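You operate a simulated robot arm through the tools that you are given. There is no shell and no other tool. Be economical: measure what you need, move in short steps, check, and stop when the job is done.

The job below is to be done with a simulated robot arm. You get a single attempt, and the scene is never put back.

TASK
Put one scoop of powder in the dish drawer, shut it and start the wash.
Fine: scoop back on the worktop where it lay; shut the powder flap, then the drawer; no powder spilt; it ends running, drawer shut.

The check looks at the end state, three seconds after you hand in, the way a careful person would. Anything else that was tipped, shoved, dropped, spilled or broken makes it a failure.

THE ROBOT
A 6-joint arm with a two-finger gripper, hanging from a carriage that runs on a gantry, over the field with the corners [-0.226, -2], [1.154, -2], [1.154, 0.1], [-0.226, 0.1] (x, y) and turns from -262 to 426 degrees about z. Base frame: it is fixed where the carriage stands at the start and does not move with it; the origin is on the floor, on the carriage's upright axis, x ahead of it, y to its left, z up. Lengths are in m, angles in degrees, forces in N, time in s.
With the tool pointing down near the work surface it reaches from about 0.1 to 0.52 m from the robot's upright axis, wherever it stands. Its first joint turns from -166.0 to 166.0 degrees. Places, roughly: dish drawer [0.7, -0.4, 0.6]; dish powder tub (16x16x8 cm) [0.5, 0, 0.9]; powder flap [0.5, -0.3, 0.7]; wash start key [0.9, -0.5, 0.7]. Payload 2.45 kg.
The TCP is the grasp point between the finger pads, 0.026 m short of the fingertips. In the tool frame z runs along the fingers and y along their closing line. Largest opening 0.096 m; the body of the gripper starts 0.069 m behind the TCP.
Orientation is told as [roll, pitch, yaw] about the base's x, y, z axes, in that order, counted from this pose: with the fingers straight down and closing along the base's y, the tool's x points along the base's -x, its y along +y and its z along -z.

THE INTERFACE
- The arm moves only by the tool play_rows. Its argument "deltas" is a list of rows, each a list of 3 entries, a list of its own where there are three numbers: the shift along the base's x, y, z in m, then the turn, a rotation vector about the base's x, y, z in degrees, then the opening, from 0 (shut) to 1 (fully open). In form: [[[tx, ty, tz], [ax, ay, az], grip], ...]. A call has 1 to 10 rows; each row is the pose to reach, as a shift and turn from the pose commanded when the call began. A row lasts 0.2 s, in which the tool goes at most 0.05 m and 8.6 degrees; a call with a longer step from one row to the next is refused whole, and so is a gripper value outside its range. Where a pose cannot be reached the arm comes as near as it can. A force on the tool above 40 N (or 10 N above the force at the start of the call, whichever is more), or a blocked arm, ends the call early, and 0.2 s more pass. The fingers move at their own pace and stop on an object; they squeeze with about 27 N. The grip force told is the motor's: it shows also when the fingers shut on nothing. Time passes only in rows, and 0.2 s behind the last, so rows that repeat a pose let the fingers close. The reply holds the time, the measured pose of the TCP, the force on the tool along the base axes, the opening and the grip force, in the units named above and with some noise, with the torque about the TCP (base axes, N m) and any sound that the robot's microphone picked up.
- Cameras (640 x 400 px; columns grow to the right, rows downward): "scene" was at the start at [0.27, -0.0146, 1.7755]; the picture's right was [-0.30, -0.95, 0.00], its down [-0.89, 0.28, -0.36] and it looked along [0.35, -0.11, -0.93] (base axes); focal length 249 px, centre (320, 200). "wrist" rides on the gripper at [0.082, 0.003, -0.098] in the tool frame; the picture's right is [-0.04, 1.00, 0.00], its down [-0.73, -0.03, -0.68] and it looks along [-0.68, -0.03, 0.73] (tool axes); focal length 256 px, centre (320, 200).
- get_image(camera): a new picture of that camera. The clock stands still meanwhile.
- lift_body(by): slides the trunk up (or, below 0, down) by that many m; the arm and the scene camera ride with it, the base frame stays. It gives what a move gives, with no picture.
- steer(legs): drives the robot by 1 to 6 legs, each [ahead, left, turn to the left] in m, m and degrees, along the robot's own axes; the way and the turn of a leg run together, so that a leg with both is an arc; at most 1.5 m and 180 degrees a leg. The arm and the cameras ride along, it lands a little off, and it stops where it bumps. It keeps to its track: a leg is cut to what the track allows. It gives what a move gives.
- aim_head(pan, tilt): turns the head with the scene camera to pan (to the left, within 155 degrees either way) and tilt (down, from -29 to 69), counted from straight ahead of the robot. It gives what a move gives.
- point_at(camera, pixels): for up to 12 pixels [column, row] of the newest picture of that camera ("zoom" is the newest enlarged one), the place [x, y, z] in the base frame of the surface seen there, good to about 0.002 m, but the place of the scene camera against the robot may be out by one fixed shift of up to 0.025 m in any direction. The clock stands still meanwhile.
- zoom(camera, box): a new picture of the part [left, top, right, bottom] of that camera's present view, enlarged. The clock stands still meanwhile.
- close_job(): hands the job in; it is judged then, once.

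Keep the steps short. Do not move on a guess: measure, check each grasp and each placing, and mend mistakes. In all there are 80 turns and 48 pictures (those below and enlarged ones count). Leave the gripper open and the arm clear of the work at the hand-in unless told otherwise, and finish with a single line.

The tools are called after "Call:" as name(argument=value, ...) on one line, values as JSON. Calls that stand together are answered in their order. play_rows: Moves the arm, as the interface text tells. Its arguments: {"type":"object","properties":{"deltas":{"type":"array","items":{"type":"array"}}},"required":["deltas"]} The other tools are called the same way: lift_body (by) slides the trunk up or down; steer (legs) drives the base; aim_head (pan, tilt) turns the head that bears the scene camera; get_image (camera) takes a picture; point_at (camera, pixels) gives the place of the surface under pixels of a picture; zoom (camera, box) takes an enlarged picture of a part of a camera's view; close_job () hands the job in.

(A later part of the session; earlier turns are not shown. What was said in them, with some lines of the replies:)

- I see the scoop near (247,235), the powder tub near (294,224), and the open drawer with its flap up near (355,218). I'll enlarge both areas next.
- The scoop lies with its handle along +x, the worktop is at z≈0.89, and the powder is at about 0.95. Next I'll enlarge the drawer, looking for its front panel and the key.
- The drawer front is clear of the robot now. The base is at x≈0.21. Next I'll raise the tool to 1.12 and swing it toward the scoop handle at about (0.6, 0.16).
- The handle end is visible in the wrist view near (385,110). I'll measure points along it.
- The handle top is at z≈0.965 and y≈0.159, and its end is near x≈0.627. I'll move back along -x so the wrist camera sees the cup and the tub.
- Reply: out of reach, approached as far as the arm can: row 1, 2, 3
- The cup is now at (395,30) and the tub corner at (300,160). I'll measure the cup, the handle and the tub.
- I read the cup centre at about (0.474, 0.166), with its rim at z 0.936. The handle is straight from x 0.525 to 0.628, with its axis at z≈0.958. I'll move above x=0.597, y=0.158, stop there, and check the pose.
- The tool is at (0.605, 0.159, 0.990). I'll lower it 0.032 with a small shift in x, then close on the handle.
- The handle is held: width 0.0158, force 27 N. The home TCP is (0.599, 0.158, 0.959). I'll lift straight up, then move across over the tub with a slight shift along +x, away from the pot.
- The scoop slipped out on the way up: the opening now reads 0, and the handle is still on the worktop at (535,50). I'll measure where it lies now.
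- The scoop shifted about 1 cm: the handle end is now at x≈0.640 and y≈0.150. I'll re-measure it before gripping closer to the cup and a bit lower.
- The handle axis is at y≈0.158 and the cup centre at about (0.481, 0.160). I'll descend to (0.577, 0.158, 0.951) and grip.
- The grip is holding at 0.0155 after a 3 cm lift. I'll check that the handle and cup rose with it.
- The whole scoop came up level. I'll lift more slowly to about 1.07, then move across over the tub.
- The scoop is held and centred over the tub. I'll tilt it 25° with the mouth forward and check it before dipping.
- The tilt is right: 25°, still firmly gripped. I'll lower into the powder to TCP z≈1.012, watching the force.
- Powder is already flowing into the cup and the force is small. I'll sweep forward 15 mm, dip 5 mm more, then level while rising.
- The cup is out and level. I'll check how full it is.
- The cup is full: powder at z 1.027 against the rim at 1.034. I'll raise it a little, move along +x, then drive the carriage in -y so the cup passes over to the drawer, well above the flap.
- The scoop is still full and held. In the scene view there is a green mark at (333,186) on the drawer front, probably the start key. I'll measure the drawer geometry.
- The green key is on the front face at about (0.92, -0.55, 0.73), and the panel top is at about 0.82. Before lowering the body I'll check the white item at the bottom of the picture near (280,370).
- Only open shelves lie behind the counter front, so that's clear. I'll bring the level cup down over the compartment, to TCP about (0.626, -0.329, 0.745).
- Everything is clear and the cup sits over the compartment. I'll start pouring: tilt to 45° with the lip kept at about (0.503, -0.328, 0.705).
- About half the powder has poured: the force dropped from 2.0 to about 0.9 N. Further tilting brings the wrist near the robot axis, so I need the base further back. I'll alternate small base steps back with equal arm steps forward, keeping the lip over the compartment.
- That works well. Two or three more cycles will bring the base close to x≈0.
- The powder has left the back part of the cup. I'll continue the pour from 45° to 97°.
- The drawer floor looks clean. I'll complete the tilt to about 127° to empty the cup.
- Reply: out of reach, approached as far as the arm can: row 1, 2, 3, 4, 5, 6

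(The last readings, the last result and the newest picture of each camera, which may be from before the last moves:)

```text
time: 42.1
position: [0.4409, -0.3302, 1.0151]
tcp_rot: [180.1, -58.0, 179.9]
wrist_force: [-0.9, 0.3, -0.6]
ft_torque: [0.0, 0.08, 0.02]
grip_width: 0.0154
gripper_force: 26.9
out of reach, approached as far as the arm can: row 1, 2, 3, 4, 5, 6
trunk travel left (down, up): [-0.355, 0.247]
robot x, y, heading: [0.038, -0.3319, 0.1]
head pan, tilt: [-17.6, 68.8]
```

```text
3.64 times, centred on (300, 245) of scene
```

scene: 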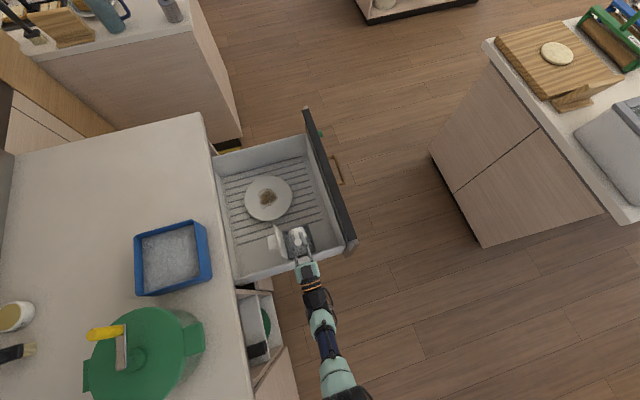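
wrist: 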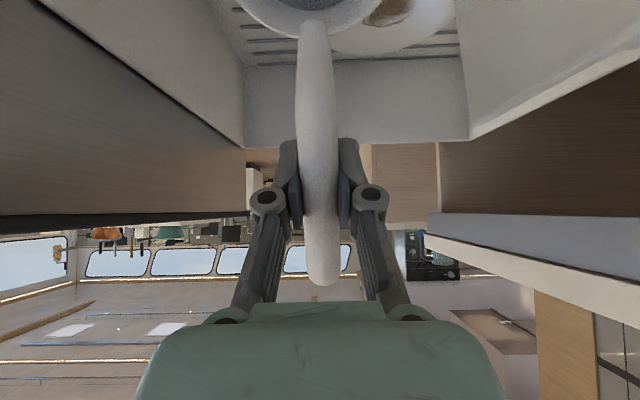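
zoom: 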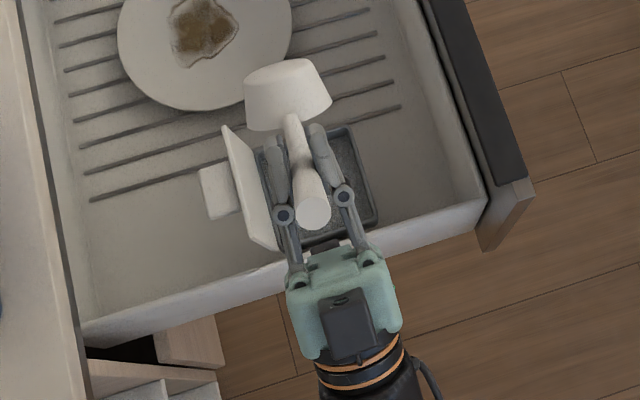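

The arm couldn't reach that pose and rose instead, but the cup is inverted at 122° over the compartment and powder shows inside it, with the drawer floor clean. I'll raise the trunk, then turn the scoop upright.

Call:
lift_body(by=0.17)

Call:
play_rows(deltas=[[[0.005, 0, 0], [0, 8, 0], 0], [[0.01, 0, 0], [0, 16, 0], 0], [[0.015, 0, 0], [0, 24, 0], 0], [[0.02, 0, 0], [0, 32, 0], 0], [[0.03, 0, -0.01], [0, 40, 0], 0], [[0.04, 0, -0.03], [0, 48, 0], 0], [[0.04, 0, -0.05], [0, 56, 0], 0], [[0.04, 0, -0.07], [0, 64, 0], 0], [[0.04, 0, -0.09], [0, 72, 0], 0], [[0.04, 0, -0.1], [0, 80, 0], 0]])

Call:
zoom(camera="scene", box=[220, 190, 400, 320])

```text
time: 44.0
position: [0.4436, -0.3281, 1.183]
tcp_rot: [180.0, -58.0, 180.0]
wrist_force: [0.3, 0.4, -0.9]
ft_torque: [0.01, 0.09, 0.04]
grip_width: 0.0157
gripper_force: 27.0
trunk travel left (down, up): [-0.525, 0.077]
robot x, y, heading: [0.0432, -0.3271, -0.2]
head pan, tilt: [-17.6, 68.8]
```

```text
time: 46.2
position: [0.4809, -0.3288, 1.0839]
tcp_rot: [0.0, -41.8, 0.0]
wrist_force: [0.0, 0.0, -0.5]
ft_torque: [0.03, -0.06, 0.03]
grip_width: 0.0158
gripper_force: 27.1
trunk travel left (down, up): [-0.525, 0.077]
robot x, y, heading: [0.0426, -0.3305, -0.1]
head pan, tilt: [-17.6, 68.8]
```

```text
3.08 times, centred on (310, 255) of scene
```

zoom: 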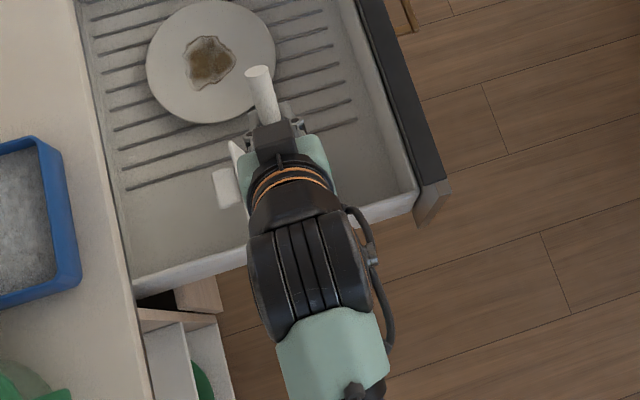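

The flap and drawer look undisturbed. I'll finish levelling, then drive ahead and to the left, back toward the scoop's place.

Call:
play_rows(deltas=[[[0.01, 0, 0], [0, 8, 0], 0], [[0.02, 0, 0], [0, 16, 0], 0], [[0.02, 0, 0], [0, 24, 0], 0], [[0.02, 0, -0.005], [0, 32, 0], 0], [[0.02, 0, -0.005], [0, 40, 0], 0], [[0.02, 0, -0.005], [0, 41.8, -3], 0]])

Call:
get_image(camera="wrist")

Call:
steer(legs=[[0.178, 0, 0]])

Call:
get_image(camera="wrist")

```text
time: 47.6
position: [0.5015, -0.3294, 1.0789]
tcp_rot: [-1.1, -0.1, -2.7]
wrist_force: [0.3, -0.3, -1.5]
ft_torque: [0.0, -0.09, 0.0]
grip_width: 0.016
gripper_force: 27.2
trunk travel left (down, up): [-0.525, 0.077]
robot x, y, heading: [0.0364, -0.329, -0.0]
head pan, tilt: [-17.6, 68.8]
```

```text
16 pictures are left
```

wrist: 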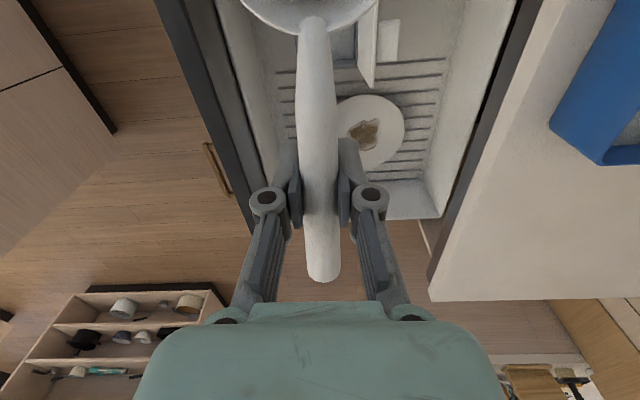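

```text
time: 49.1
position: [0.6788, -0.3296, 1.0787]
tcp_rot: [-1.1, -0.1, -2.6]
wrist_force: [0.5, 0.2, -0.6]
ft_torque: [-0.01, -0.11, 0.03]
grip_width: 0.0156
gripper_force: 26.9
trunk travel left (down, up): [-0.525, 0.077]
robot x, y, heading: [0.2185, -0.3276, 0.0]
head pan, tilt: [-17.6, 68.8]
```

```text
15 pictures are left
```

wrist: 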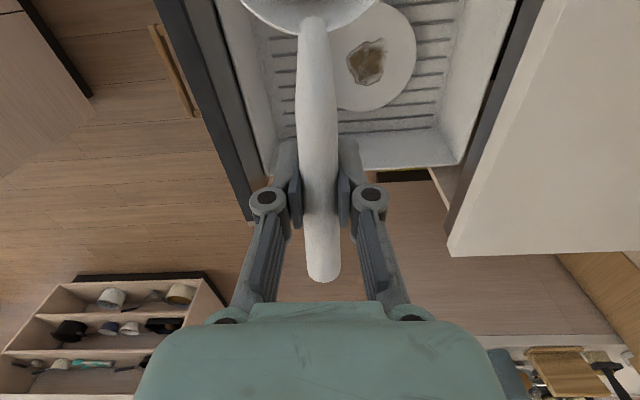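

The cup is empty. I'll drive left 0.328, then move the arm above the scoop's place, about (0.571, 0.160).

Call:
steer(legs=[[0, 0.328, 0]])

Call:
play_rows(deltas=[[[0, 0.03, 0], [1.1, 0, -0.4], 0], [[0, 0.065, 0], [1.1, 0, -0.4], 0], [[-0.02, 0.1, 0], [1.1, 0, -0.4], 0], [[-0.05, 0.13, 0], [1.1, 0, -0.4], 0], [[-0.08, 0.155, -0.01], [1.1, 0, -0.4], 0], [[-0.107, 0.16, -0.03], [1.1, 0, -0.4], 0], [[-0.107, 0.16, -0.06], [1.1, 0, -0.4], 0], [[-0.107, 0.16, -0.085], [1.1, 0, -0.4], 0], [[-0.107, 0.16, -0.085], [1.1, 0, -0.4], 0]])

Call:
get_image(camera="wrist")

```text
time: 51.3
position: [0.6763, -0.0004, 1.0787]
tcp_rot: [-1.2, -0.2, -2.6]
wrist_force: [-0.5, -0.5, -0.9]
ft_torque: [-0.01, -0.05, -0.03]
grip_width: 0.016
gripper_force: 26.9
trunk travel left (down, up): [-0.525, 0.077]
robot x, y, heading: [0.2163, 0.0009, 0.1]
head pan, tilt: [-17.6, 68.8]
```

```text
time: 53.3
position: [0.571, 0.1604, 0.9934]
tcp_rot: [0.1, -0.1, -3.0]
wrist_force: [0.4, 0.8, -0.8]
ft_torque: [-0.01, -0.06, 0.01]
grip_width: 0.0159
gripper_force: 26.8
trunk travel left (down, up): [-0.525, 0.077]
robot x, y, heading: [0.2195, -0.0008, 0.1]
head pan, tilt: [-17.6, 68.8]
```

```text
14 pictures are left
```

wrist: 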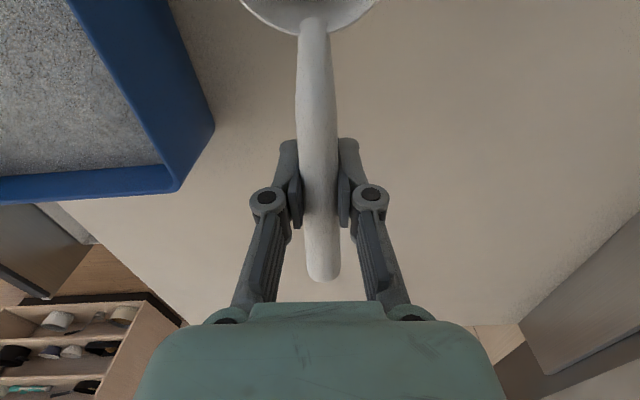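

The scoop is above its place and still gripped as before. I'll lower it gently to contact, near TCP z 0.951.

Call:
play_rows(deltas=[[[0, 0, -0.015], [0, 0, 0], 0], [[0, 0, -0.028], [0, 0, 0], 0], [[0, 0, -0.036], [0, 0, 0], 0], [[0, 0, -0.042], [0, 0, 0], 0], [[0, 0, -0.042], [0, 0, 0], 0]])

Call:
point_at(camera="wrist", pixels=[[322, 275], [317, 100], [311, 30], [245, 8]])

```text
time: 54.5
position: [0.5726, 0.1595, 0.9522]
tcp_rot: [0.1, -0.2, -3.0]
wrist_force: [0.1, -0.8, 11.5]
ft_torque: [0.03, 0.72, 0.07]
grip_width: 0.0157
gripper_force: 26.9
trunk travel left (down, up): [-0.525, 0.077]
robot x, y, heading: [0.219, -0.0012, -0.1]
head pan, tilt: [-17.6, 68.8]
```

```text
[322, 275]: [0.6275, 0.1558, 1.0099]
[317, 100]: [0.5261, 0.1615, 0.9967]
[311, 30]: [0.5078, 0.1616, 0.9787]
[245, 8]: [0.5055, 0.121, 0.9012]
```

Contact is felt at 11 N, so the cup is on the worktop. I'll ease up 1 mm, open, and rise.

Call:
play_rows(deltas=[[[0, 0, 0.0005], [0, 0, 0], 0], [[0, 0, 0.001], [0, 0, 0], 0.15], [[0, 0, 0.001], [0, 0, 0], 0.4], [[0, 0, 0.001], [0, 0, 0], 0.8], [[0, 0, 0.001], [0, 0, 0], 1], [[0, 0, 0.001], [0, 0, 0], 1], [[0, 0, 0.03], [0, 0, 1.5], 1], [[-0.01, 0, 0.06], [0, 0, 3], 1], [[-0.03, 0, 0.1], [0, 0, 3], 1], [[-0.05, 0, 0.135], [0, 0, 3], 1]])

Call:
get_image(camera="wrist")

Call:
point_at(camera="wrist", pixels=[[320, 190], [320, 150], [320, 100], [320, 70]])

```text
time: 56.7
position: [0.5211, 0.1598, 1.0872]
tcp_rot: [-0.1, -0.1, 0.0]
wrist_force: [-1.1, -0.1, 0.7]
ft_torque: [-0.03, -0.02, -0.02]
grip_width: 0.0959
gripper_force: 0.0
trunk travel left (down, up): [-0.525, 0.077]
robot x, y, heading: [0.2148, 0.0047, 0.4]
head pan, tilt: [-17.6, 68.8]
```

```text
13 pictures are left
```

wrist: 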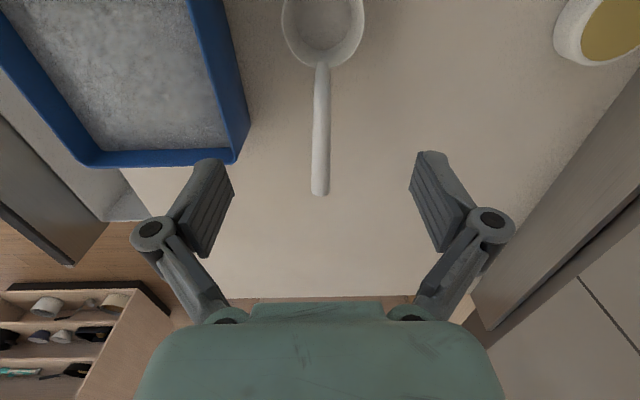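

```text
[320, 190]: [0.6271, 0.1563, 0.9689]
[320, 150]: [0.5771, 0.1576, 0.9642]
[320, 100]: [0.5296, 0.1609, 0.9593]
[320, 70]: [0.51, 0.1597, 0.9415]
```

The scoop is back exactly where it lay: its end is at (0.627, 0.156), the same as at the start. Now the flap. I'll shut the fingers, move the arm to the side, and drive right so the tool hangs between the counter and the flap.

Call:
play_rows(deltas=[[[0.015, -0.03, 0], [0, 0, 0], 0.5], [[0.03, -0.06, 0], [0, 0, 0], 0], [[0.04, -0.09, 0], [0, 0, 0], 0], [[0.04, -0.1, 0], [0, 0, 0], 0], [[0.04, -0.1, 0], [0, 0, 0], 0]])

Call:
steer(legs=[[-0.09, 0, 0], [0, -0.26, 0]])

Call:
get_image(camera="wrist")

```text
time: 57.9
position: [0.5622, 0.0606, 1.0866]
tcp_rot: [-0.1, -0.1, 0.0]
wrist_force: [-0.9, 0.9, 0.8]
ft_torque: [-0.03, 0.02, -0.01]
grip_width: 0.0001
gripper_force: 27.0
trunk travel left (down, up): [-0.525, 0.077]
robot x, y, heading: [0.2139, -0.0031, -0.1]
head pan, tilt: [-17.6, 68.8]
```

```text
time: 60.4
position: [0.4726, -0.1975, 1.0869]
tcp_rot: [0.1, -0.1, 0.2]
wrist_force: [-0.2, 0.1, 0.4]
ft_torque: [0.02, 0.01, -0.01]
grip_width: 0.0
gripper_force: 27.4
trunk travel left (down, up): [-0.525, 0.077]
robot x, y, heading: [0.1285, -0.2604, 0.6]
head pan, tilt: [-17.6, 68.8]
```

```text
12 pictures are left
```

wrist: 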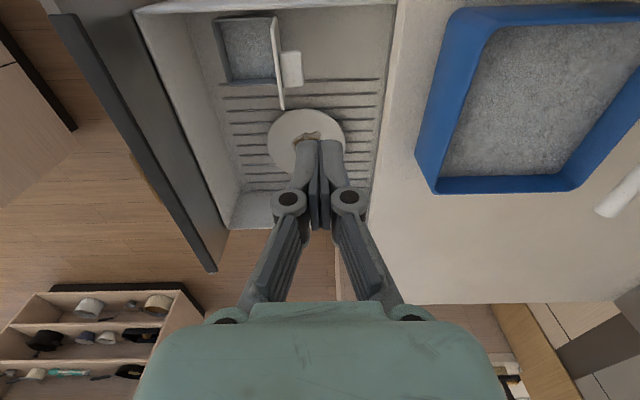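

The compartment now shows grey powder, and the flap still stands upright with its tab on the counter side. I'll measure the flap and the tab.

Call:
zoom(camera="wrist", box=[190, 0, 350, 120])

Call:
point_at(camera="zoom", pixels=[[345, 75], [360, 250], [375, 420], [330, 70], [368, 210], [450, 215], [375, 335], [455, 330], [410, 270], [240, 180], [345, 240], [370, 405]])

Call:
point_at(camera="wrist", pixels=[[385, 150], [330, 3], [400, 240], [250, 3]])

```text
3.33 times, centred on (270, 60) of wrist
```

zoom: 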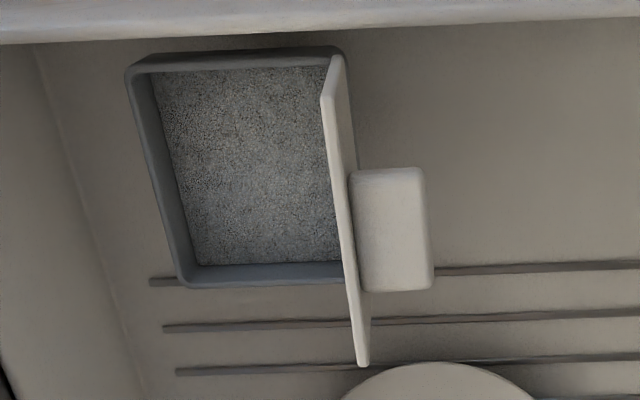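

```text
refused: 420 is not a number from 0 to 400
```

```text
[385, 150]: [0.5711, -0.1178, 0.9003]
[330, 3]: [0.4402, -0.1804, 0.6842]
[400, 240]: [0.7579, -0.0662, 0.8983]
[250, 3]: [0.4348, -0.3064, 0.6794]
```

Call:
point_at(camera="zoom", pixels=[[337, 75], [345, 200], [362, 358], [365, 180], [420, 180], [375, 285], [425, 280], [395, 230], [240, 180], [345, 130], [330, 90], [560, 180]])

```text
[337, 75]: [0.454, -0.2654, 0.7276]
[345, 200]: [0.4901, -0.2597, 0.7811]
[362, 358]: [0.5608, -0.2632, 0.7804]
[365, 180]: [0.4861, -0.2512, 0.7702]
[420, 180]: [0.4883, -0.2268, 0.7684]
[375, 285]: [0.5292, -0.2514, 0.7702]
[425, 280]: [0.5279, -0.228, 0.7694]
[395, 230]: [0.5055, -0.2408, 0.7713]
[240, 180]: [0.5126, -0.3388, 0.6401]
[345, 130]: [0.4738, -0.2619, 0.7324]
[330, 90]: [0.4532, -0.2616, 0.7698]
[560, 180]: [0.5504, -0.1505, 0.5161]
```

The flap spans x 0.454–0.561 with its top at z 0.781, the tab covers x 0.486–0.530, and powder lies in the compartment at z≈0.64. I'll push on the free strip at x≈0.549. First I'll lower the trunk and bring the fingertips to z≈0.74 at y≈-0.205.

Call:
play_rows(deltas=[[[0.03, -0.003, 0], [0, 0, 0], 0], [[0.06, -0.003, 0], [0, 0, 0], 0], [[0.0765, -0.005, 0], [0, 0, 0], 0], [[0.0765, -0.005, 0], [0, 0, 0], 0]])

Call:
lift_body(by=-0.2)

Call:
play_rows(deltas=[[[0, 0, -0.03], [0, 0, 0], 0], [[0, 0, -0.06], [0, 0, 0], 0], [[0, 0, -0.09], [0, 0, 0], 0], [[0, 0, -0.12], [0, 0, 0], 0], [[0, 0, -0.123], [0, 0, 0], 0]])

Call:
get_image(camera="wrist")

```text
time: 61.4
position: [0.5479, -0.2032, 1.085]
tcp_rot: [0.0, -0.2, 0.3]
wrist_force: [-0.6, 0.6, -0.5]
ft_torque: [-0.06, 0.02, -0.02]
grip_width: 0.0001
gripper_force: 26.5
trunk travel left (down, up): [-0.525, 0.077]
robot x, y, heading: [0.126, -0.2598, 0.6]
head pan, tilt: [-17.6, 68.8]
```

```text
time: 63.6
position: [0.5477, -0.2025, 0.8849]
tcp_rot: [0.0, -0.1, 0.3]
wrist_force: [-0.4, 0.1, -0.3]
ft_torque: [0.0, 0.0, 0.02]
grip_width: 0.0
gripper_force: 26.7
trunk travel left (down, up): [-0.325, 0.277]
robot x, y, heading: [0.128, -0.2611, 0.2]
head pan, tilt: [-17.6, 68.8]
```

```text
time: 64.8
position: [0.5496, -0.204, 0.7633]
tcp_rot: [0.0, -0.1, 0.2]
wrist_force: [-0.1, -0.6, 0.1]
ft_torque: [0.01, 0.02, 0.02]
grip_width: 0.0001
gripper_force: 26.8
trunk travel left (down, up): [-0.325, 0.277]
robot x, y, heading: [0.1263, -0.2631, 0.3]
head pan, tilt: [-17.6, 68.8]
```

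```text
10 pictures are left
```

wrist: 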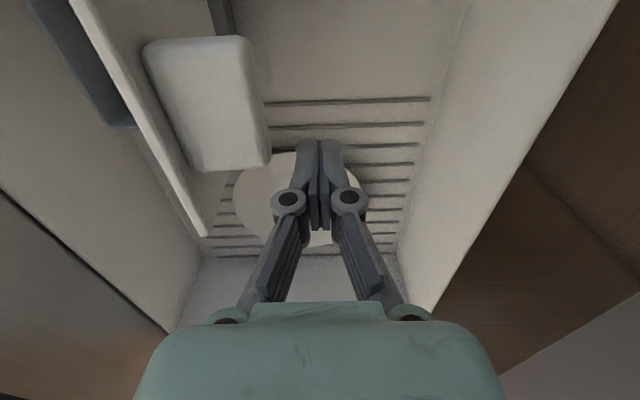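

The fingers are next to the flap and clear of the tab. I'll push toward -y and follow the closing arc down.

Call:
play_rows(deltas=[[[0, -0.025, 0], [0, 0, 0], 0], [[0, -0.051, 0], [0, 0, 0], 0], [[0, -0.072, -0.001], [0, 0, 0], 0], [[0, -0.0905, -0.008], [0, 0, 0], 0], [[0, -0.106, -0.02], [0, 0, 0], 0], [[0, -0.118, -0.036], [0, 0, 0], 0], [[0, -0.1255, -0.054], [0, 0, 0], 0], [[0, -0.128, -0.066], [0, 0, 0], 0], [[0, -0.128, -0.07], [0, 0, 0], 0]])

Call:
get_image(camera="wrist")

```text
time: 66.8
position: [0.5479, -0.3314, 0.6957]
tcp_rot: [0.1, -0.1, 0.2]
wrist_force: [-12.0, 0.6, 30.1]
ft_torque: [0.06, 0.33, 0.0]
grip_width: 0.006
gripper_force: 28.7
trunk travel left (down, up): [-0.325, 0.277]
robot x, y, heading: [0.1261, -0.2615, 0.2]
head pan, tilt: [-17.6, 68.8]
stopped in row 9: the force on the tool passed its limit at 47 N (the readings are from after the stop); the commanded pose is now the measured one
```

```text
9 pictures are left
```

wrist: 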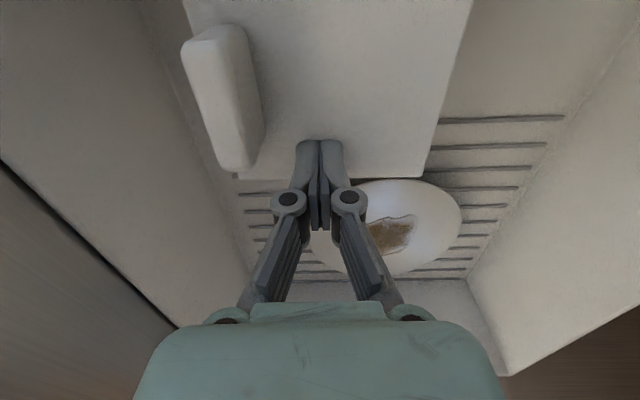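

The flap lies flat and the stop was firm. I'll raise the tool and check that the flap stays shut and level.

Call:
play_rows(deltas=[[[0, 0, 0.03], [0, 0, 0], 0], [[0, 0, 0.07], [0, 0, 0], 0], [[-0.03, 0, 0.11], [0, 0, 0], 0], [[-0.06, 0, 0.15], [0, 0, 0], 0], [[-0.08, 0, 0.18], [0, 0, 0], 0]])

Call:
get_image(camera="wrist")

Call:
point_at(camera="wrist", pixels=[[250, 100], [300, 70], [370, 70], [370, 110], [300, 110], [380, 90], [285, 90], [345, 90], [200, 150], [420, 200]])

```text
time: 68.0
position: [0.4689, -0.3323, 0.8745]
tcp_rot: [0.0, -0.1, 0.3]
wrist_force: [0.4, 0.7, 0.0]
ft_torque: [0.02, 0.01, 0.01]
grip_width: 0.0
gripper_force: 28.9
trunk travel left (down, up): [-0.325, 0.277]
robot x, y, heading: [0.1235, -0.2592, 0.4]
head pan, tilt: [-17.6, 68.8]
```

```text
8 pictures are left
```

wrist: 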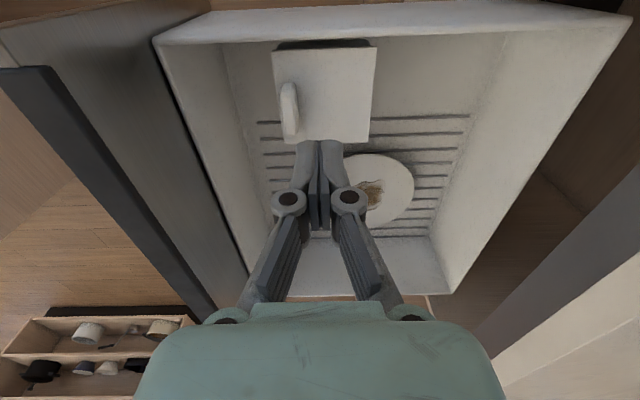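

```text
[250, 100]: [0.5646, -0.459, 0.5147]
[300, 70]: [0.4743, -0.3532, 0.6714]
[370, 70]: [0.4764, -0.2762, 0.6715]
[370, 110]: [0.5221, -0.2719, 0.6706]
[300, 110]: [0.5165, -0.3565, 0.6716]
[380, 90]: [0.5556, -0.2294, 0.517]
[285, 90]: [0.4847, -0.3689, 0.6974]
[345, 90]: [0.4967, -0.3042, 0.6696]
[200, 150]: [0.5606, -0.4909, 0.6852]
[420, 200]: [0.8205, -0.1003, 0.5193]
```

The flap is shut and flat at z 0.671, and no powder shows on the drawer floor. Next the drawer. I'll raise the trunk, drive round in front of the drawer panel and turn to face it.

Call:
lift_body(by=0.2)

Call:
steer(legs=[[0, -0.68, 0], [0.5, 0, 0], [0, 0, 89.7]])

Call:
aim_head(pan=0, tilt=60)

Call:
get_image(camera="scene")

```text
time: 70.2
position: [0.4703, -0.3316, 1.0739]
tcp_rot: [0.0, -0.2, 0.3]
wrist_force: [1.0, -0.8, 0.0]
ft_torque: [0.0, 0.03, 0.01]
grip_width: 0.0003
gripper_force: 28.1
trunk travel left (down, up): [-0.525, 0.077]
robot x, y, heading: [0.1269, -0.2606, 0.5]
head pan, tilt: [-17.6, 68.8]
```

```text
time: 80.2
position: [0.7102, -0.5944, 1.0743]
tcp_rot: [0.0, -0.1, 88.6]
wrist_force: [0.1, -0.4, -0.1]
ft_torque: [-0.03, 0.03, -0.04]
grip_width: 0.0002
gripper_force: 27.8
trunk travel left (down, up): [-0.525, 0.077]
robot x, y, heading: [0.629, -0.9313, 88.9]
head pan, tilt: [-17.6, 68.8]
```

```text
time: 81.0
position: [0.7082, -0.5943, 1.0743]
tcp_rot: [0.0, -0.2, 88.6]
wrist_force: [0.3, 0.4, 0.4]
ft_torque: [-0.03, -0.02, -0.01]
grip_width: 0.0
gripper_force: 28.4
trunk travel left (down, up): [-0.525, 0.077]
robot x, y, heading: [0.6301, -0.9352, 88.6]
head pan, tilt: [0.0, 60.0]
```

```text
7 pictures are left
```

scene: 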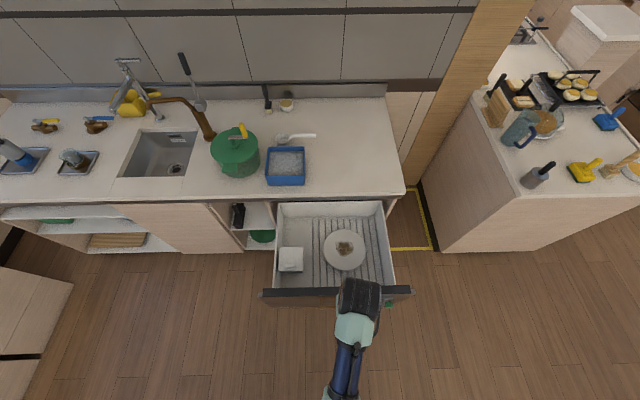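

The drawer panel runs from (263,293) to (413,290), with the green key near (388,303). I'll measure those.

Call:
point_at(camera="scene", pixels=[[388, 303], [380, 303], [385, 312], [300, 293], [300, 301], [400, 290], [400, 297], [320, 304], [330, 193], [370, 194], [268, 297], [408, 294]])

Call:
get_image(camera="wrist")

```text
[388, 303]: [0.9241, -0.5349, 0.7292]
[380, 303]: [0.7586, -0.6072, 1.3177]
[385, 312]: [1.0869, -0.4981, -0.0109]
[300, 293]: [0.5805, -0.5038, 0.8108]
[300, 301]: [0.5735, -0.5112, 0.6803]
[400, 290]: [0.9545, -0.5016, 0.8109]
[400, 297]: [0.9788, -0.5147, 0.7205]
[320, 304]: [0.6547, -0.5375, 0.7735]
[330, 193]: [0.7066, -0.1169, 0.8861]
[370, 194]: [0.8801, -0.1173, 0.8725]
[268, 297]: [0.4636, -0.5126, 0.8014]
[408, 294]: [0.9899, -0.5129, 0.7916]
```

```text
6 pictures are left
```

wrist: 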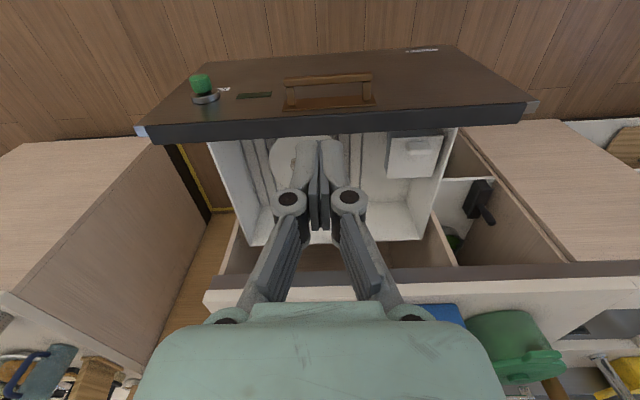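

The wrist view shows the front face: the green key at (201,86), a small display at (254,95), and the handle at (328,85). I'll measure them and enlarge the key.

Call:
point_at(camera="wrist", pixels=[[200, 78], [201, 90], [205, 98], [254, 95], [290, 95], [328, 78], [370, 90], [328, 98], [420, 80], [450, 100], [230, 75], [330, 122]])

Call:
zoom(camera="wrist", box=[170, 40, 400, 140])

```text
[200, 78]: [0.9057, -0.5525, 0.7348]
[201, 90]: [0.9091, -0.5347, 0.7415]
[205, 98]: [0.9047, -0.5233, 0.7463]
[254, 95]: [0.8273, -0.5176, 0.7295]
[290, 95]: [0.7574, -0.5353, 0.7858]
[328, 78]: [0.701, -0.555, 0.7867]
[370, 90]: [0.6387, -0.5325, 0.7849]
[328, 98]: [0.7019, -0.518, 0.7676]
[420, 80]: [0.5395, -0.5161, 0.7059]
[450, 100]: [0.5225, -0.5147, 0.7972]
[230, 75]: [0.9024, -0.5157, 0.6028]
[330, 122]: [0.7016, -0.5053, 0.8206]
```

```text
2.78 times, centred on (285, 90) of wrist
```

zoom: 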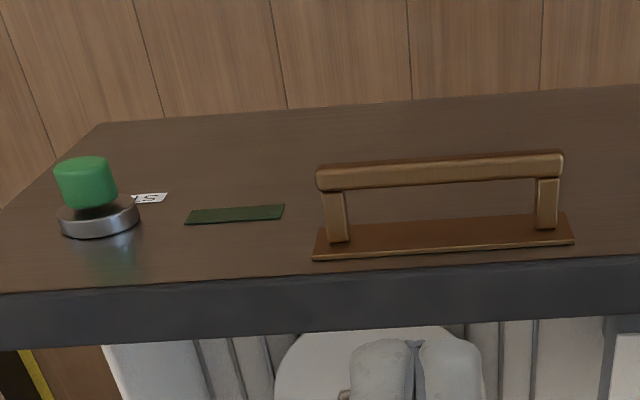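

The handle bar is at (0.70, -0.555, 0.787), centred on the panel. Pushing the bar keeps the wrist away from the counter. I'll move back to y≈-0.63, tilt the fingertips 20° forward, and lower to bar height.

Call:
play_rows(deltas=[[[-0.004, -0.02, 0], [5, 0, 0], 0], [[-0.008, -0.04, 0], [12, 0, 0], 0], [[-0.009, -0.05, 0], [20, 0, 0], 0], [[-0.009, -0.05, 0], [20, 0, 0], 0]])

Call:
lift_body(by=-0.2)

Call:
play_rows(deltas=[[[0, 0, -0.03], [0, 0, 0], 0], [[0, 0, -0.06], [0, 0, 0], 0], [[0, 0, -0.087], [0, 0, 0], 0], [[0, 0, -0.087], [0, 0, 0], 0]])

```text
time: 82.0
position: [0.7008, -0.6462, 1.0752]
tcp_rot: [0.6, -20.2, 88.5]
wrist_force: [0.6, -0.7, -0.4]
ft_torque: [-0.03, 0.0, 0.01]
grip_width: 0.0001
gripper_force: 28.2
trunk travel left (down, up): [-0.525, 0.077]
robot x, y, heading: [0.6302, -0.9361, 88.9]
head pan, tilt: [0.0, 60.0]
```

```text
time: 84.2
position: [0.7004, -0.6452, 0.874]
tcp_rot: [0.5, -20.2, 88.5]
wrist_force: [0.7, -0.5, -0.3]
ft_torque: [0.02, -0.04, -0.01]
grip_width: 0.0
gripper_force: 28.7
trunk travel left (down, up): [-0.325, 0.277]
robot x, y, heading: [0.6266, -0.9356, 88.4]
head pan, tilt: [0.0, 60.0]
```

```text
time: 85.2
position: [0.6999, -0.645, 0.7875]
tcp_rot: [0.5, -20.2, 88.5]
wrist_force: [0.1, 0.1, 0.5]
ft_torque: [-0.01, 0.02, -0.01]
grip_width: 0.0001
gripper_force: 28.7
trunk travel left (down, up): [-0.325, 0.277]
robot x, y, heading: [0.6235, -0.9305, 88.9]
head pan, tilt: [0.0, 60.0]
```

The fingers are level with the bar and 8 cm in front of it. I'll push toward +y with the arm.

Call:
play_rows(deltas=[[[0, 0.03, 0], [0, 0, 0], 0], [[0, 0.06, 0], [0, 0, 0], 0], [[0, 0.075, 0], [0, 0, 0], 0], [[0, 0.095, 0], [0, 0, 0], 0], [[0, 0.12, 0], [0, 0, 0], 0], [[0, 0.145, 0], [0, 0, 0], 0], [[0, 0.165, 0], [0, 0, 0], 0], [[0, 0.18, 0], [0, 0, 0], 0]])

Call:
get_image(camera="wrist")

```text
time: 87.0
position: [0.6999, -0.4642, 0.7879]
tcp_rot: [0.5, -20.2, 88.6]
wrist_force: [0.4, 0.1, -0.4]
ft_torque: [0.0, -0.03, -0.01]
grip_width: 0.0
gripper_force: 28.6
trunk travel left (down, up): [-0.325, 0.277]
robot x, y, heading: [0.6253, -0.9345, 88.9]
head pan, tilt: [0.0, 60.0]
```

```text
4 pictures are left
```

wrist: 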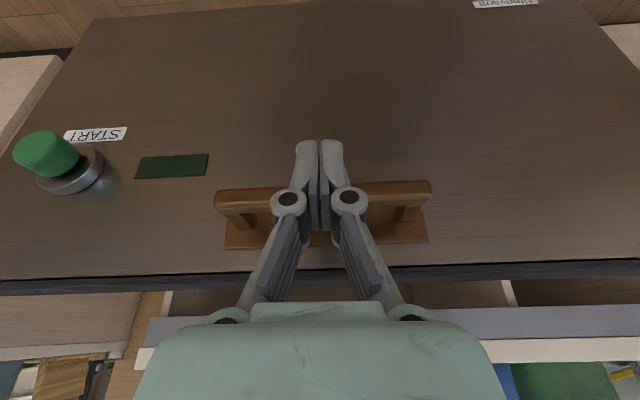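

The drawer is moving and the fingers rest on the bar. I'll measure the key against the panel in this picture.

Call:
point_at(camera="wrist", pixels=[[40, 155], [25, 150], [60, 158], [47, 172], [38, 138], [70, 185], [172, 167], [250, 197], [250, 242], [420, 100], [320, 320], [200, 315]])

Call:
steer(legs=[[0.2, 0, 0]])

```text
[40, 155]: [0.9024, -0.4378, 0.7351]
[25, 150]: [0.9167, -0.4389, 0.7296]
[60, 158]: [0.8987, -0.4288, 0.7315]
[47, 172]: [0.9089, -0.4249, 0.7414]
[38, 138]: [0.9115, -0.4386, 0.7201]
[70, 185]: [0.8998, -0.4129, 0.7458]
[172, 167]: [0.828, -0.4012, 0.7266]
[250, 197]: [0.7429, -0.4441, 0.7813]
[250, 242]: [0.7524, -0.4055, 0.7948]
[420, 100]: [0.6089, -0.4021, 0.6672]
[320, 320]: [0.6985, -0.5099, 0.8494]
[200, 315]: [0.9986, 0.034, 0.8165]
```

```text
time: 88.6
position: [0.7033, -0.2665, 0.7877]
tcp_rot: [0.5, -20.2, 88.6]
wrist_force: [0.3, 0.2, -0.6]
ft_torque: [0.01, 0.02, 0.0]
grip_width: 0.0001
gripper_force: 28.5
trunk travel left (down, up): [-0.325, 0.277]
robot x, y, heading: [0.6335, -0.7412, 88.8]
head pan, tilt: [0.0, 60.0]
```

The face is now at y≈-0.20. I'll push on slowly with the arm until it stops.

Call:
play_rows(deltas=[[[0, 0.015, 0], [0, 0, 0], 0], [[0, 0.03, 0], [0, 0, 0], 0], [[0, 0.045, 0], [0, 0, 0], 0], [[0, 0.058, 0], [0, 0, 0], 0], [[0, 0.07, 0], [0, 0, 0], 0], [[0, 0.082, 0], [0, 0, 0], 0], [[0, 0.09, 0], [0, 0, 0], 0], [[0, 0.098, 0], [0, 0, 0], 0], [[0, 0.104, 0], [0, 0, 0], 0], [[0, 0.11, 0], [0, 0, 0], 0]])

```text
time: 90.8
position: [0.7032, -0.1637, 0.7834]
tcp_rot: [0.6, -19.7, 88.6]
wrist_force: [-0.5, -15.8, 0.8]
ft_torque: [-0.15, -0.01, 0.12]
grip_width: 0.0
gripper_force: 27.7
trunk travel left (down, up): [-0.325, 0.277]
robot x, y, heading: [0.6339, -0.7418, 89.2]
head pan, tilt: [0.0, 60.0]
```

It stopped at TCP y -0.164 with 16 N, so the face is at about -0.102. I'll press a little more to make sure it is fully shut.

Call:
play_rows(deltas=[[[0, 0.005, 0], [0, 0, 0], 0], [[0, 0.01, 0], [0, 0, 0], 0], [[0, 0.014, 0], [0, 0, 0], 0], [[0, 0.014, 0], [0, 0, 0], 0]])

```text
time: 91.4
position: [0.7042, -0.1612, 0.7796]
tcp_rot: [0.6, -18.9, 88.6]
wrist_force: [0.2, -17.2, -5.8]
ft_torque: [-0.19, 0.11, 0.08]
grip_width: 0.006
gripper_force: 29.3
trunk travel left (down, up): [-0.325, 0.277]
robot x, y, heading: [0.6314, -0.7387, 88.7]
head pan, tilt: [0.0, 60.0]
stopped in row 3: the force on the tool passed its limit at 46 N (the readings are from after the stop); the commanded pose is now the measured one
```

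The drawer is firmly shut: a hard stop at 46 N. I'll back off, drive right toward the key at x≈0.907, and look.

Call:
play_rows(deltas=[[[0, -0.03, 0.003], [0, 0, 0], 0], [[0, -0.07, 0.003], [0, 0, 0], 0], [[0, -0.11, 0.003], [0, 0, 0], 0], [[0, -0.13, 0.003], [0, 0, 0], 0]])

Call:
steer(legs=[[0, -0.2, 0]])

Call:
get_image(camera="wrist")

```text
time: 92.4
position: [0.7039, -0.284, 0.7881]
tcp_rot: [0.6, -19.6, 88.6]
wrist_force: [-0.3, 0.5, 0.2]
ft_torque: [0.01, 0.02, 0.0]
grip_width: 0.0
gripper_force: 29.0
trunk travel left (down, up): [-0.325, 0.277]
robot x, y, heading: [0.6335, -0.7401, 88.8]
head pan, tilt: [0.0, 60.0]
```

```text
time: 94.0
position: [0.9025, -0.2871, 0.7867]
tcp_rot: [0.5, -19.5, 88.5]
wrist_force: [0.4, -0.9, -0.1]
ft_torque: [0.02, 0.02, 0.01]
grip_width: 0.0
gripper_force: 28.9
trunk travel left (down, up): [-0.325, 0.277]
robot x, y, heading: [0.8307, -0.7423, 88.6]
head pan, tilt: [0.0, 60.0]
```

```text
3 pictures are left
```

wrist: 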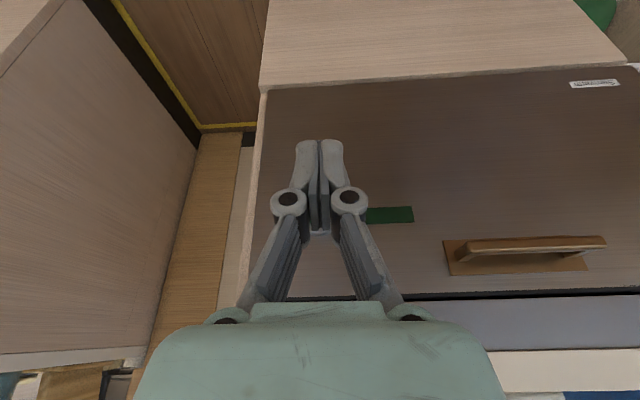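

The drawer is flush with the cabinet. The key is behind the fingers, in line with them. I'll measure the face, display and handle for reference.

Call:
point_at(camera="wrist", pixels=[[390, 215], [480, 245], [300, 110], [400, 130], [380, 285], [265, 95], [320, 234], [270, 260]])

```text
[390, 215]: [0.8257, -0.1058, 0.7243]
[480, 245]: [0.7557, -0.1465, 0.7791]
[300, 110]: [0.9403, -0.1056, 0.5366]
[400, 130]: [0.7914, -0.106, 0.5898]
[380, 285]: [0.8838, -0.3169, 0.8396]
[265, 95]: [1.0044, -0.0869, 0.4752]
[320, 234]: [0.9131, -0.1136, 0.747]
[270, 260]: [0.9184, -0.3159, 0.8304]
```

The face is at y -0.106, so the key tip should be at about (0.906, -0.142, 0.729). I'll go down to z≈0.740, approach, then press in small steps.

Call:
play_rows(deltas=[[[0.003, 0, -0.025], [0, 0, 0], 0], [[0.003, 0.01, -0.047], [0, 0, 0], 0], [[0.003, 0.05, -0.047], [0, 0, 0], 0], [[0.003, 0.09, -0.047], [0, 0, 0], 0], [[0.003, 0.115, -0.047], [0, 0, 0], 0]])

Call:
play_rows(deltas=[[[0, 0.008, 0], [0, 0, 0], 0], [[0, 0.014, 0], [0, 0, 0], 0], [[0, 0.018, 0], [0, 0, 0], 0], [[0, 0.022, 0], [0, 0, 0], 0], [[0, 0.025, 0], [0, 0, 0], 0], [[0, 0.028, 0], [0, 0, 0], 0]])

```text
time: 95.2
position: [0.906, -0.1708, 0.7423]
tcp_rot: [0.6, -19.6, 88.5]
wrist_force: [0.4, -1.2, -0.3]
ft_torque: [0.04, 0.0, -0.01]
grip_width: 0.0
gripper_force: 29.2
trunk travel left (down, up): [-0.325, 0.277]
robot x, y, heading: [0.8305, -0.743, 88.7]
head pan, tilt: [0.0, 60.0]
```

```text
time: 96.6
position: [0.9048, -0.1586, 0.7485]
tcp_rot: [0.6, -19.4, 88.5]
wrist_force: [0.0, -1.0, -0.7]
ft_torque: [-0.05, -0.01, -0.01]
grip_width: 0.0
gripper_force: 28.1
out of reach, approached as far as the arm can: row 2, 3, 4, 5, 6
trunk travel left (down, up): [-0.325, 0.277]
robot x, y, heading: [0.8305, -0.74, 88.6]
head pan, tilt: [0.0, 60.0]
```

The arm ran out of reach before touching the key. I'll retract 12 cm, drive 9 cm ahead, and try again.

Call:
play_rows(deltas=[[[0, -0.04, -0.003], [0, 0, 0], 0], [[0, -0.08, -0.006], [0, 0, 0], 0], [[0, -0.12, -0.006], [0, 0, 0], 0], [[0, -0.12, -0.006], [0, 0, 0], 0]])

Call:
steer(legs=[[0.1, 0, 0]])

```text
time: 97.6
position: [0.9045, -0.2786, 0.7432]
tcp_rot: [0.6, -19.5, 88.5]
wrist_force: [-0.3, 0.2, 0.1]
ft_torque: [0.07, -0.02, -0.02]
grip_width: 0.0
gripper_force: 28.3
trunk travel left (down, up): [-0.325, 0.277]
robot x, y, heading: [0.8297, -0.7439, 88.9]
head pan, tilt: [0.0, 60.0]
```

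```text
time: 98.7
position: [0.9074, -0.1761, 0.7432]
tcp_rot: [0.5, -19.5, 88.4]
wrist_force: [-0.1, -0.2, 0.1]
ft_torque: [-0.02, 0.0, -0.01]
grip_width: 0.0001
gripper_force: 28.6
trunk travel left (down, up): [-0.325, 0.277]
robot x, y, heading: [0.8311, -0.6438, 88.7]
head pan, tilt: [0.0, 60.0]
```

Now I'm at y -0.176 with reach to spare. I'll press forward in small steps.

Call:
play_rows(deltas=[[[0, 0.01, -0.002], [0, 0, 0], 0], [[0, 0.017, -0.002], [0, 0, 0], 0], [[0, 0.021, -0.002], [0, 0, 0], 0], [[0, 0.025, -0.002], [0, 0, 0], 0], [[0, 0.029, -0.002], [0, 0, 0], 0], [[0, 0.033, -0.002], [0, 0, 0], 0]])

```text
time: 100.1
position: [0.9071, -0.1514, 0.7384]
tcp_rot: [0.5, -19.1, 88.6]
wrist_force: [-0.5, -21.2, 8.6]
ft_torque: [-0.27, 0.0, 0.01]
grip_width: 0.0062
gripper_force: 27.9
trunk travel left (down, up): [-0.325, 0.277]
robot x, y, heading: [0.8287, -0.6416, 88.6]
head pan, tilt: [0.0, 60.0]
heard: click
```

I heard a click at 21 N. I'll back off and look at the display.

Call:
play_rows(deltas=[[[0, -0.03, 0], [0, 0, 0], 0], [[0, -0.07, 0.01], [0, 0, 0], 0.5], [[0.0, -0.11, 0.02], [0, 0, 0], 1], [[0.02, -0.15, 0.04], [0, 0, 0], 1], [[0.04, -0.18, 0.05], [0, 0, 0], 1], [[0.04, -0.18, 0.05], [0, 0, 0], 1]])

Call:
zoom(camera="wrist", box=[200, 60, 600, 310])

```text
time: 101.5
position: [0.9461, -0.3236, 0.7895]
tcp_rot: [0.6, -19.5, 88.5]
wrist_force: [0.7, 0.0, 0.0]
ft_torque: [-0.01, -0.03, -0.03]
grip_width: 0.0959
gripper_force: 0.0
trunk travel left (down, up): [-0.325, 0.277]
robot x, y, heading: [0.8334, -0.6433, 88.5]
head pan, tilt: [0.0, 60.0]
```

```text
1.60 times, centred on (400, 185) of wrist
```

zoom: 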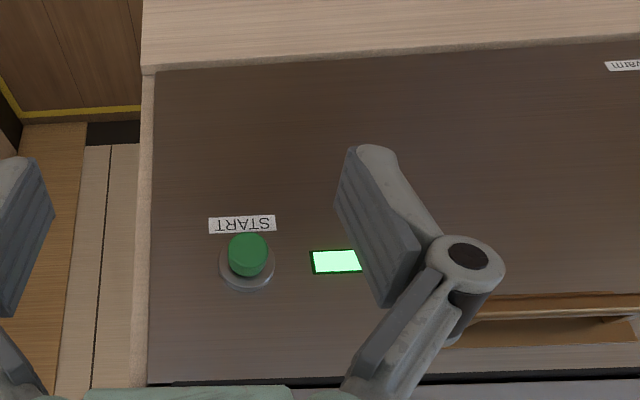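

The display is lit bright green, so the wash is running, and the drawer is shut. I'll back the robot away and take one last look at the whole scene.

Call:
steer(legs=[[-0.25, 0, 0]])

Call:
get_image(camera="scene")

```text
time: 103.3
position: [0.9424, -0.5697, 0.7901]
tcp_rot: [0.6, -19.5, 88.3]
wrist_force: [0.2, -0.3, 0.0]
ft_torque: [-0.01, -0.01, 0.03]
grip_width: 0.0961
gripper_force: 0.0
trunk travel left (down, up): [-0.325, 0.277]
robot x, y, heading: [0.8262, -0.8905, 88.8]
head pan, tilt: [0.0, 60.0]
```

```text
1 pictures are left
```

scene: 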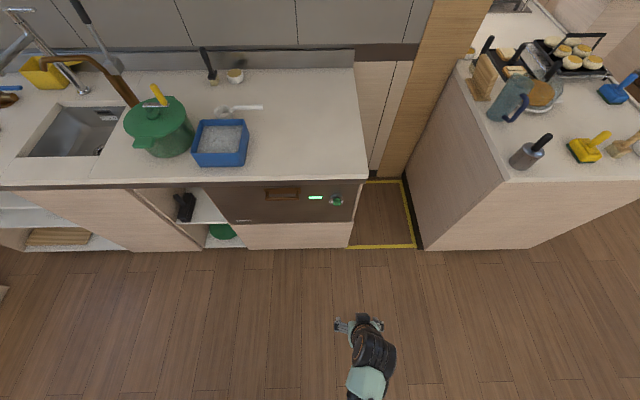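

The drawer is flush and its display lit, the scoop is in its place, the worktop and floor are clean, and the open gripper is clear of the work. I'll hand in.

Call:
close_job()

```text
The job is handed in.
```

One scoop of powder is in the dish drawer, the flap and drawer are shut, the scoop is back where it lay with no powder seen spilt, and the wash is running.
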